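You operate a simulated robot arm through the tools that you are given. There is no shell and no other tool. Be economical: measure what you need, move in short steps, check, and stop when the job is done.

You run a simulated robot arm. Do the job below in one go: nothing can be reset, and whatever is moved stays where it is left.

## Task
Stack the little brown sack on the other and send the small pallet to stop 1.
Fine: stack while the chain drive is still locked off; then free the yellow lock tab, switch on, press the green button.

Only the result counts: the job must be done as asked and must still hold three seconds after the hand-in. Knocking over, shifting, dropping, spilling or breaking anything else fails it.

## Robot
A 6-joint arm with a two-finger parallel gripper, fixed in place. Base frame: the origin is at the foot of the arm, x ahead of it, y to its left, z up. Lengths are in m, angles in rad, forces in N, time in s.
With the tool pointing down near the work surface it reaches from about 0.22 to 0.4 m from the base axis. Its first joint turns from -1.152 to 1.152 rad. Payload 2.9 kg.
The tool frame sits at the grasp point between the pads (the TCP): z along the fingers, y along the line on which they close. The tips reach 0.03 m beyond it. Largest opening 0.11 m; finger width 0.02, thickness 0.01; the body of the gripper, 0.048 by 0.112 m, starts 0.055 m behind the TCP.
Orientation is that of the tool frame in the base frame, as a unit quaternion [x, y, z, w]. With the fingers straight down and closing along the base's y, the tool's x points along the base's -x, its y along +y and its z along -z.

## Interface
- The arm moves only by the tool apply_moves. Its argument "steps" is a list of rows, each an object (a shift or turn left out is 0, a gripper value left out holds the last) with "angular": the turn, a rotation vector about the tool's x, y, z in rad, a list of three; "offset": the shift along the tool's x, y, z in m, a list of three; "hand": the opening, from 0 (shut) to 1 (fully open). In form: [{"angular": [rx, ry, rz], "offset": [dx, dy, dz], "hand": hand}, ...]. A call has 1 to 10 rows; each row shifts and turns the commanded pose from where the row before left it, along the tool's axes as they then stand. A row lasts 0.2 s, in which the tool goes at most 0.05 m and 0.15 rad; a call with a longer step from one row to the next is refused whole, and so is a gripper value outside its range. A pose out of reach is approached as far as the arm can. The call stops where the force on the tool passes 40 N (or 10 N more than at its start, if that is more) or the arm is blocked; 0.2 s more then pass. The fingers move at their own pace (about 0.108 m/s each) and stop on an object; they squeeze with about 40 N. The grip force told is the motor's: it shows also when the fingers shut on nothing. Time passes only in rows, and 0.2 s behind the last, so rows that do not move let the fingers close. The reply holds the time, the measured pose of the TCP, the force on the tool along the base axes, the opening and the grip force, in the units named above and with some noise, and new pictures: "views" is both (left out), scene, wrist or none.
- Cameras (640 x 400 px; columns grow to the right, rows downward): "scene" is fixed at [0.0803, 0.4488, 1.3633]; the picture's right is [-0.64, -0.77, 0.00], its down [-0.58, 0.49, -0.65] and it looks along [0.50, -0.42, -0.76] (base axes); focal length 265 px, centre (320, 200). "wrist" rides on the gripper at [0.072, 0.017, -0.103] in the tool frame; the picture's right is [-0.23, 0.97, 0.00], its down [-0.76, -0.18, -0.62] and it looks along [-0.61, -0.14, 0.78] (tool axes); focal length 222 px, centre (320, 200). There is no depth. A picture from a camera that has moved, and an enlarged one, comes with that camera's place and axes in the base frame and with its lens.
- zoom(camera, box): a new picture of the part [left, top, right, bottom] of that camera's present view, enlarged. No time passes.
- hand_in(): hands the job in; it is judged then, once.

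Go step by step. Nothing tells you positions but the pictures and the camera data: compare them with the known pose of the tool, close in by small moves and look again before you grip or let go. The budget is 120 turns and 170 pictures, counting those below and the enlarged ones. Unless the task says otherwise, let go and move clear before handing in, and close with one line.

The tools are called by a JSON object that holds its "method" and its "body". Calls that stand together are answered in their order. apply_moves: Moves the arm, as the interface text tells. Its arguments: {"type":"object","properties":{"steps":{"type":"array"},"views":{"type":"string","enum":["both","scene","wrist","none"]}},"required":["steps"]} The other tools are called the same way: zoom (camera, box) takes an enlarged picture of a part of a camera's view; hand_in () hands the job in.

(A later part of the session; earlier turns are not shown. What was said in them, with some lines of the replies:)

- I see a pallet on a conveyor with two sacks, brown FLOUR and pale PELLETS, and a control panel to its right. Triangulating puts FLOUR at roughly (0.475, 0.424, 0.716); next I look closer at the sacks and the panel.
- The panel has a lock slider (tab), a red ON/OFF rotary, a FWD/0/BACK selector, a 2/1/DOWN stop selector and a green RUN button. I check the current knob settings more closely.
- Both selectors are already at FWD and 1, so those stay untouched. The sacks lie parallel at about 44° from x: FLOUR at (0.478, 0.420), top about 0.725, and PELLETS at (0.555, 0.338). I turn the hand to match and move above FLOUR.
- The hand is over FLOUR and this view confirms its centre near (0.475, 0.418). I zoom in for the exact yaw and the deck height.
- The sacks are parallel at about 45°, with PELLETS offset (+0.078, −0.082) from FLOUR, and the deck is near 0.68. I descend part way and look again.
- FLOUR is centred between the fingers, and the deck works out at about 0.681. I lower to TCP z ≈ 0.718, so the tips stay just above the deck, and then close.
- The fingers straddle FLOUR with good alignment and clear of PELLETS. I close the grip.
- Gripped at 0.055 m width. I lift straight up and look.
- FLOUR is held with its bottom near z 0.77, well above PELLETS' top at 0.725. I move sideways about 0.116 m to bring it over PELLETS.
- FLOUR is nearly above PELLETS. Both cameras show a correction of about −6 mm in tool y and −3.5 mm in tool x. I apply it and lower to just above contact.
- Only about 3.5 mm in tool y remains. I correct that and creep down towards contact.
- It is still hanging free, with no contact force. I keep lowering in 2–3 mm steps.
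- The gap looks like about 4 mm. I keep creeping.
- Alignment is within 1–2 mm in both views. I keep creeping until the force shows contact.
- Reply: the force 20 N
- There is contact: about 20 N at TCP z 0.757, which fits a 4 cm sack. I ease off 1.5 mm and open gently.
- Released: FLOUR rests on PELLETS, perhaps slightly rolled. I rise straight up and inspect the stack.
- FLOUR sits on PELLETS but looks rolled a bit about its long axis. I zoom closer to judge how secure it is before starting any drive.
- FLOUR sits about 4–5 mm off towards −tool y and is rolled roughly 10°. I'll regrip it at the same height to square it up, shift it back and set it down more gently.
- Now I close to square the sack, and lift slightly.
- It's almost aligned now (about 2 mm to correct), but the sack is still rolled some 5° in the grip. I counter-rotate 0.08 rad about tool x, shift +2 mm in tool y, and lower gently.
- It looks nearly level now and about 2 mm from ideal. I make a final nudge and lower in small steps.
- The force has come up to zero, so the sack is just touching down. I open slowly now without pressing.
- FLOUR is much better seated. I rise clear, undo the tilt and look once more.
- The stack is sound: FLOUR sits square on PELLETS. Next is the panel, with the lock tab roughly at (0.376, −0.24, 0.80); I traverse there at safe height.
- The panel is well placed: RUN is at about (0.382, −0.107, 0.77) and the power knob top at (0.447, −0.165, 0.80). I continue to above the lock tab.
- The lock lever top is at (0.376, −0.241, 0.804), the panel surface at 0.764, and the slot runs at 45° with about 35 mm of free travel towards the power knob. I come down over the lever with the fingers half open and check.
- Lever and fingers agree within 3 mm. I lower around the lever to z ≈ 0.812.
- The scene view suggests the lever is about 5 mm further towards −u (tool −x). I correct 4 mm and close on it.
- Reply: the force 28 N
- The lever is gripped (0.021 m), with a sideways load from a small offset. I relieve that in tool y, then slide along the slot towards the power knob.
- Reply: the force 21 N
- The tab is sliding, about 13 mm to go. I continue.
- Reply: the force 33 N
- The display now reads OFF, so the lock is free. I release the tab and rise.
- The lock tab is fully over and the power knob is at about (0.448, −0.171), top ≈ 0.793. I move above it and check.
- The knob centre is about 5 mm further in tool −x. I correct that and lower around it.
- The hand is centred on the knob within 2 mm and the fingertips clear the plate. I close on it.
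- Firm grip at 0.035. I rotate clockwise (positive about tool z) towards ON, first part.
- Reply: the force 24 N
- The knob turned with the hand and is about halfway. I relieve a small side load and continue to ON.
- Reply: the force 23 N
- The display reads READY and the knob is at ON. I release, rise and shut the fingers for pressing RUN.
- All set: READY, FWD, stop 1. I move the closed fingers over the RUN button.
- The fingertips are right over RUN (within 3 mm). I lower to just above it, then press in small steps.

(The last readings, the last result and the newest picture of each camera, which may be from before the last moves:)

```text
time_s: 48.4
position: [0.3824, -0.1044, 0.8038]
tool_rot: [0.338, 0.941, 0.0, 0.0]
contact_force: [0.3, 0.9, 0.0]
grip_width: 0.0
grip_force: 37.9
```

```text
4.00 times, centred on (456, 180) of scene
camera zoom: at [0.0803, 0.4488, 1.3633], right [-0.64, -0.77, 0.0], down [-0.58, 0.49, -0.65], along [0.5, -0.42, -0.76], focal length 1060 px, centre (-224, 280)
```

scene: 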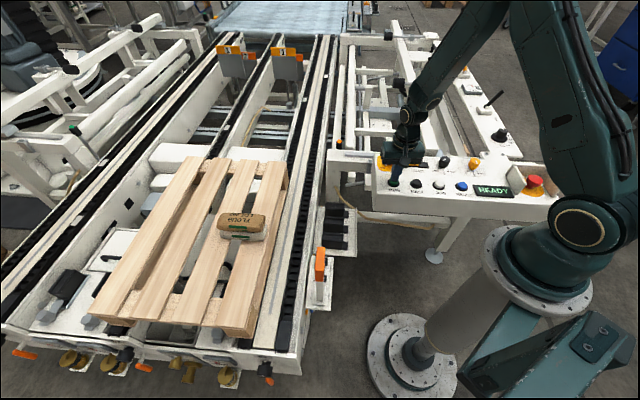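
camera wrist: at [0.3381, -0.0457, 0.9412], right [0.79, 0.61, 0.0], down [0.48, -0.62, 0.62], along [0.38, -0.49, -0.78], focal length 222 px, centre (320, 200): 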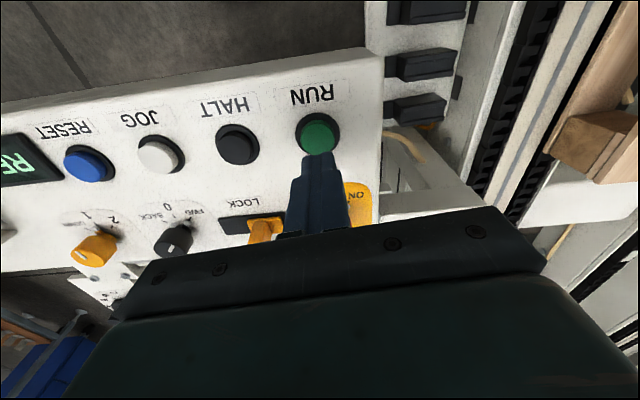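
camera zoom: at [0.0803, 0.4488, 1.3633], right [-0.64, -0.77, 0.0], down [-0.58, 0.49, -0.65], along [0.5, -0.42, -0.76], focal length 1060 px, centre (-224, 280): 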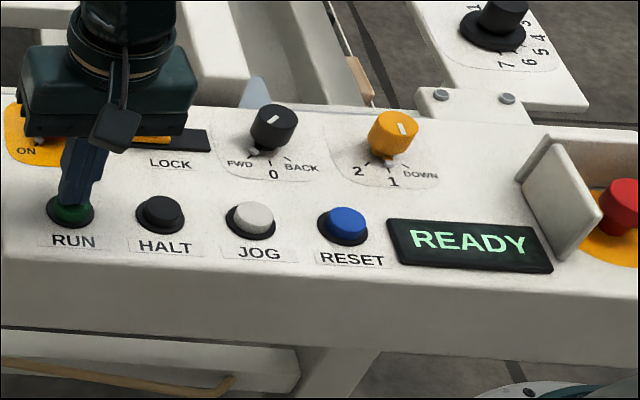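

No contact yet, so I continue downward in 2 mm steps.

{"method": "apply_moves", "body": {"steps": [{"offset": [0, 0, 0.002]}, {"offset": [0, 0, 0.002]}, {}], "views": "none"}}

{"method": "apply_moves", "body": {"steps": [{"offset": [0, 0, 0.002]}, {"offset": [0, 0, 0.001]}, {}], "views": "none"}}

{"method": "zoom", "body": {"camera": "scene", "box": [376, 130, 536, 230]}}

```text
time_s: 49.2
position: [0.384, -0.1056, 0.8005]
tool_rot: [0.337, 0.942, 0.0, 0.0]
contact_force: [-1.0, 1.3, 2.4]
grip_width: 0.0
grip_force: 37.7
```

```text
time_s: 50.0
position: [0.3841, -0.106, 0.797]
tool_rot: [0.336, 0.942, 0.0, 0.0]
contact_force: [-0.2, 0.6, 8.2]
grip_width: 0.0
grip_force: 37.7
```

```text
4.00 times, centred on (456, 180) of scene
camera zoom: at [0.0802, 0.4489, 1.3633], right [-0.64, -0.77, 0.0], down [-0.58, 0.49, -0.65], along [0.5, -0.42, -0.76], focal length 1060 px, centre (-224, 280)
```

zoom: 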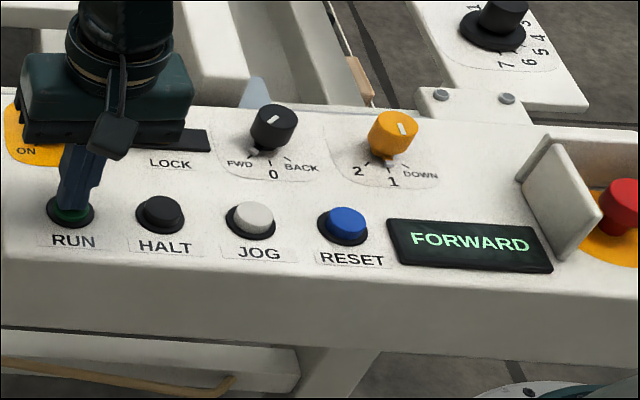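

The display shows FORWARD, so the drive is running. I lift off the button and watch the pallet.

{"method": "apply_moves", "body": {"steps": [{"offset": [0, 0, -0.02]}, {"offset": [0, 0, -0.03]}, {"offset": [0, 0, -0.03]}, {}, {}], "views": "scene"}}

```text
time_s: 51.2
position: [0.3831, -0.1059, 0.8758]
tool_rot: [0.338, 0.941, 0.0, 0.001]
contact_force: [-0.1, 0.7, 0.1]
grip_width: 0.0
grip_force: 37.8
```

scene: 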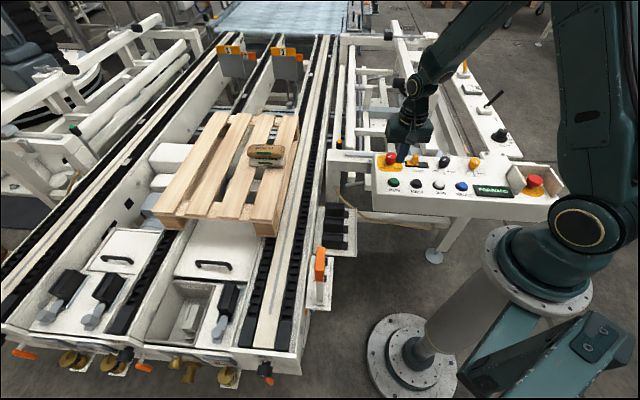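

The pallet is travelling with the stack intact. I wait for it to reach the stop.

{"method": "apply_moves", "body": {"steps": [{}, {}, {}, {}, {}, {}, {}], "views": "scene"}}

```text
time_s: 52.8
position: [0.3838, -0.1055, 0.8761]
tool_rot: [0.337, 0.942, 0.001, 0.0]
contact_force: [-1.0, 0.1, 0.4]
grip_width: 0.0
grip_force: 37.9
```

scene: 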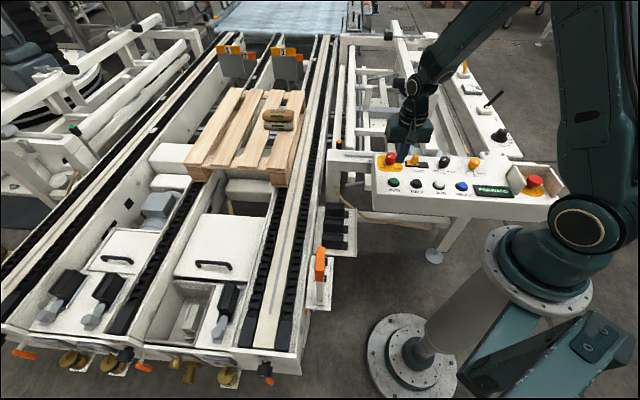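

{"method": "apply_moves", "body": {"steps": [{}, {}, {}, {}, {}, {}, {}, {}], "views": "scene"}}

{"method": "zoom", "body": {"camera": "scene", "box": [180, 30, 360, 190]}}

{"method": "zoom", "body": {"camera": "scene", "box": [376, 130, 536, 230]}}

```text
time_s: 54.6
position: [0.3834, -0.1061, 0.8756]
tool_rot: [0.336, 0.942, 0.0, 0.0]
contact_force: [0.3, -0.6, -0.1]
grip_width: 0.0
grip_force: 37.4
```

scene: 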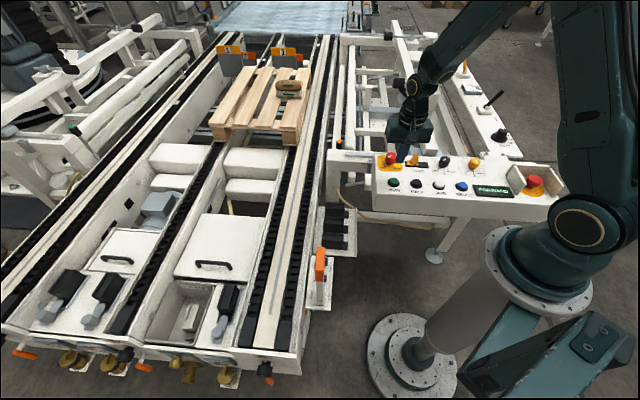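

```text
2.50 times, centred on (270, 110) of scene
camera zoom: at [0.0803, 0.4488, 1.3633], right [-0.64, -0.77, 0.0], down [-0.58, 0.49, -0.65], along [0.5, -0.42, -0.76], focal length 663 px, centre (445, 425)
```

zoom: 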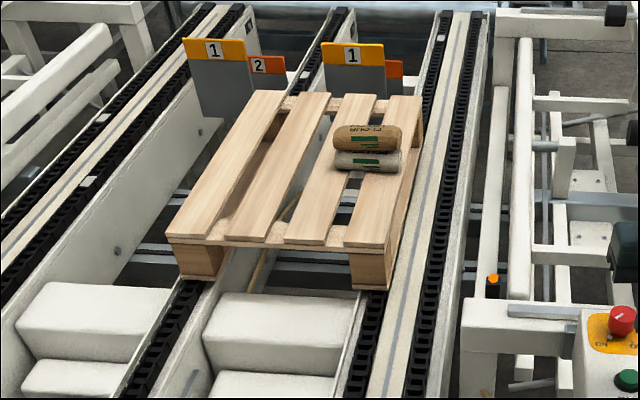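

```text
4.00 times, centred on (456, 180) of scene
camera zoom: at [0.0803, 0.4488, 1.3633], right [-0.64, -0.77, 0.0], down [-0.58, 0.49, -0.65], along [0.5, -0.42, -0.76], focal length 1060 px, centre (-224, 280)
```

zoom: 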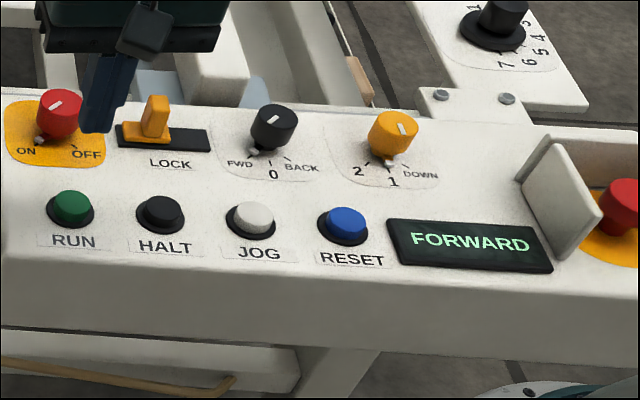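

The pallet is about at the stop plates labelled 1, but the display still shows FORWARD. I wait a little longer.

{"method": "apply_moves", "body": {"steps": [{}, {}, {}, {}, {}, {}, {}, {}], "views": "none"}}

{"method": "zoom", "body": {"camera": "scene", "box": [180, 30, 360, 190]}}

{"method": "zoom", "body": {"camera": "scene", "box": [376, 130, 536, 230]}}

```text
time_s: 56.4
position: [0.3832, -0.1072, 0.8754]
tool_rot: [0.337, 0.942, 0.0, 0.0]
contact_force: [-0.2, -0.1, -0.4]
grip_width: 0.0
grip_force: 37.7
```

```text
2.50 times, centred on (270, 110) of scene
camera zoom: at [0.0803, 0.4488, 1.3633], right [-0.64, -0.77, 0.0], down [-0.58, 0.49, -0.65], along [0.5, -0.42, -0.76], focal length 663 px, centre (445, 425)
```

zoom: 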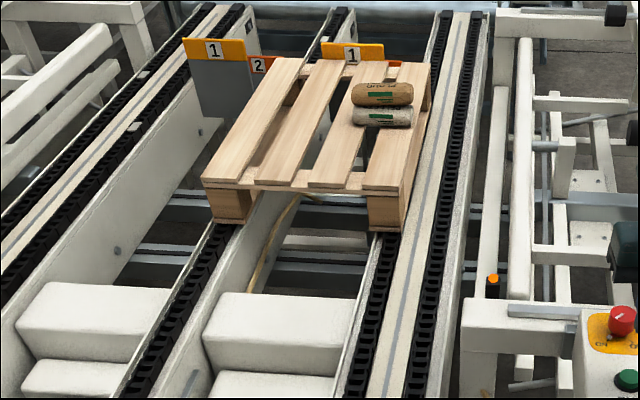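

```text
4.00 times, centred on (456, 180) of scene
camera zoom: at [0.0803, 0.4488, 1.3633], right [-0.64, -0.77, 0.0], down [-0.58, 0.49, -0.65], along [0.5, -0.42, -0.76], focal length 1060 px, centre (-224, 280)
```

zoom: 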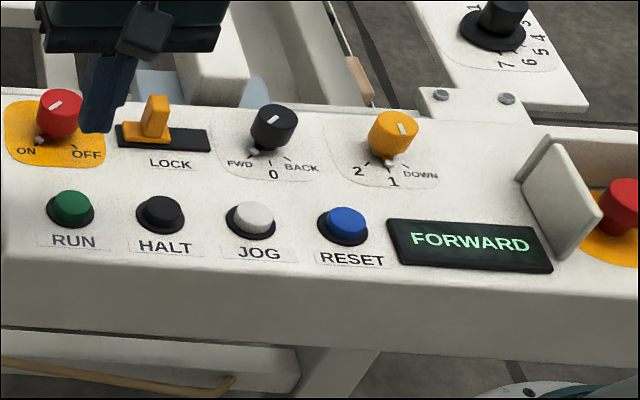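

It is still approaching the stop-1 plates. I keep waiting.

{"method": "apply_moves", "body": {"steps": [{}, {}, {}, {}, {}, {}, {}, {}], "views": "none"}}

{"method": "zoom", "body": {"camera": "scene", "box": [180, 10, 360, 170]}}

{"method": "zoom", "body": {"camera": "scene", "box": [376, 130, 536, 230]}}

```text
time_s: 58.2
position: [0.3833, -0.1056, 0.8749]
tool_rot: [0.337, 0.942, 0.0, -0.001]
contact_force: [-0.1, -0.1, 0.0]
grip_width: 0.0
grip_force: 37.6
```

```text
2.50 times, centred on (270, 90) of scene
camera zoom: at [0.0803, 0.4488, 1.3633], right [-0.64, -0.77, 0.0], down [-0.58, 0.49, -0.65], along [0.5, -0.42, -0.76], focal length 663 px, centre (445, 475)
```

zoom: 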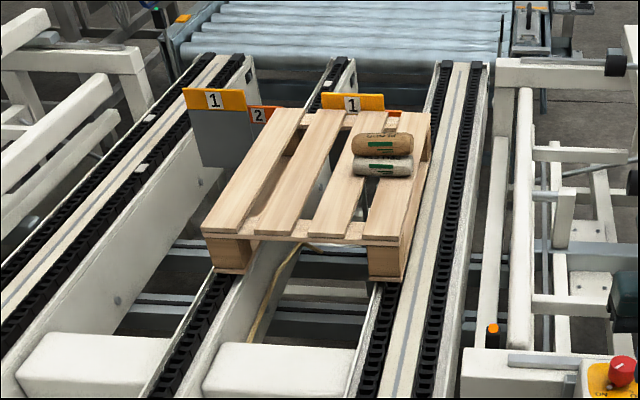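

```text
4.00 times, centred on (456, 180) of scene
camera zoom: at [0.0803, 0.4488, 1.3633], right [-0.64, -0.77, 0.0], down [-0.58, 0.49, -0.65], along [0.5, -0.42, -0.76], focal length 1060 px, centre (-224, 280)
```

zoom: 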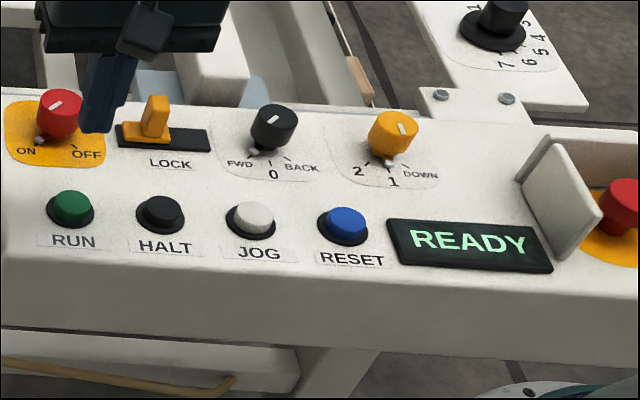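

The pallet has stopped at stop 1 and the display is back to READY. One last close look at the stack.

{"method": "zoom", "body": {"camera": "scene", "box": [260, 50, 320, 90]}}

```text
10.00 times, centred on (290, 70) of scene
camera zoom: at [0.0803, 0.4488, 1.3633], right [-0.64, -0.77, 0.0], down [-0.58, 0.49, -0.65], along [0.5, -0.42, -0.76], focal length 2651 px, centre (620, 1500)
```

zoom: 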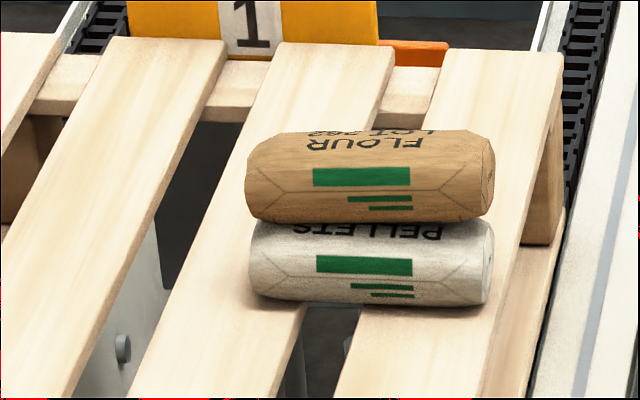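

FLOUR sits squarely on PELLETS, the pallet is at stop 1 and the arm is clear. I hand in.

{"method": "hand_in", "body": {}}

```text
The job is handed in.
```

The brown FLOUR sack is stacked on PELLETS. With the lock tab freed and the power switched on, I pressed green RUN, and the pallet now stands at stop 1 with the stack intact.
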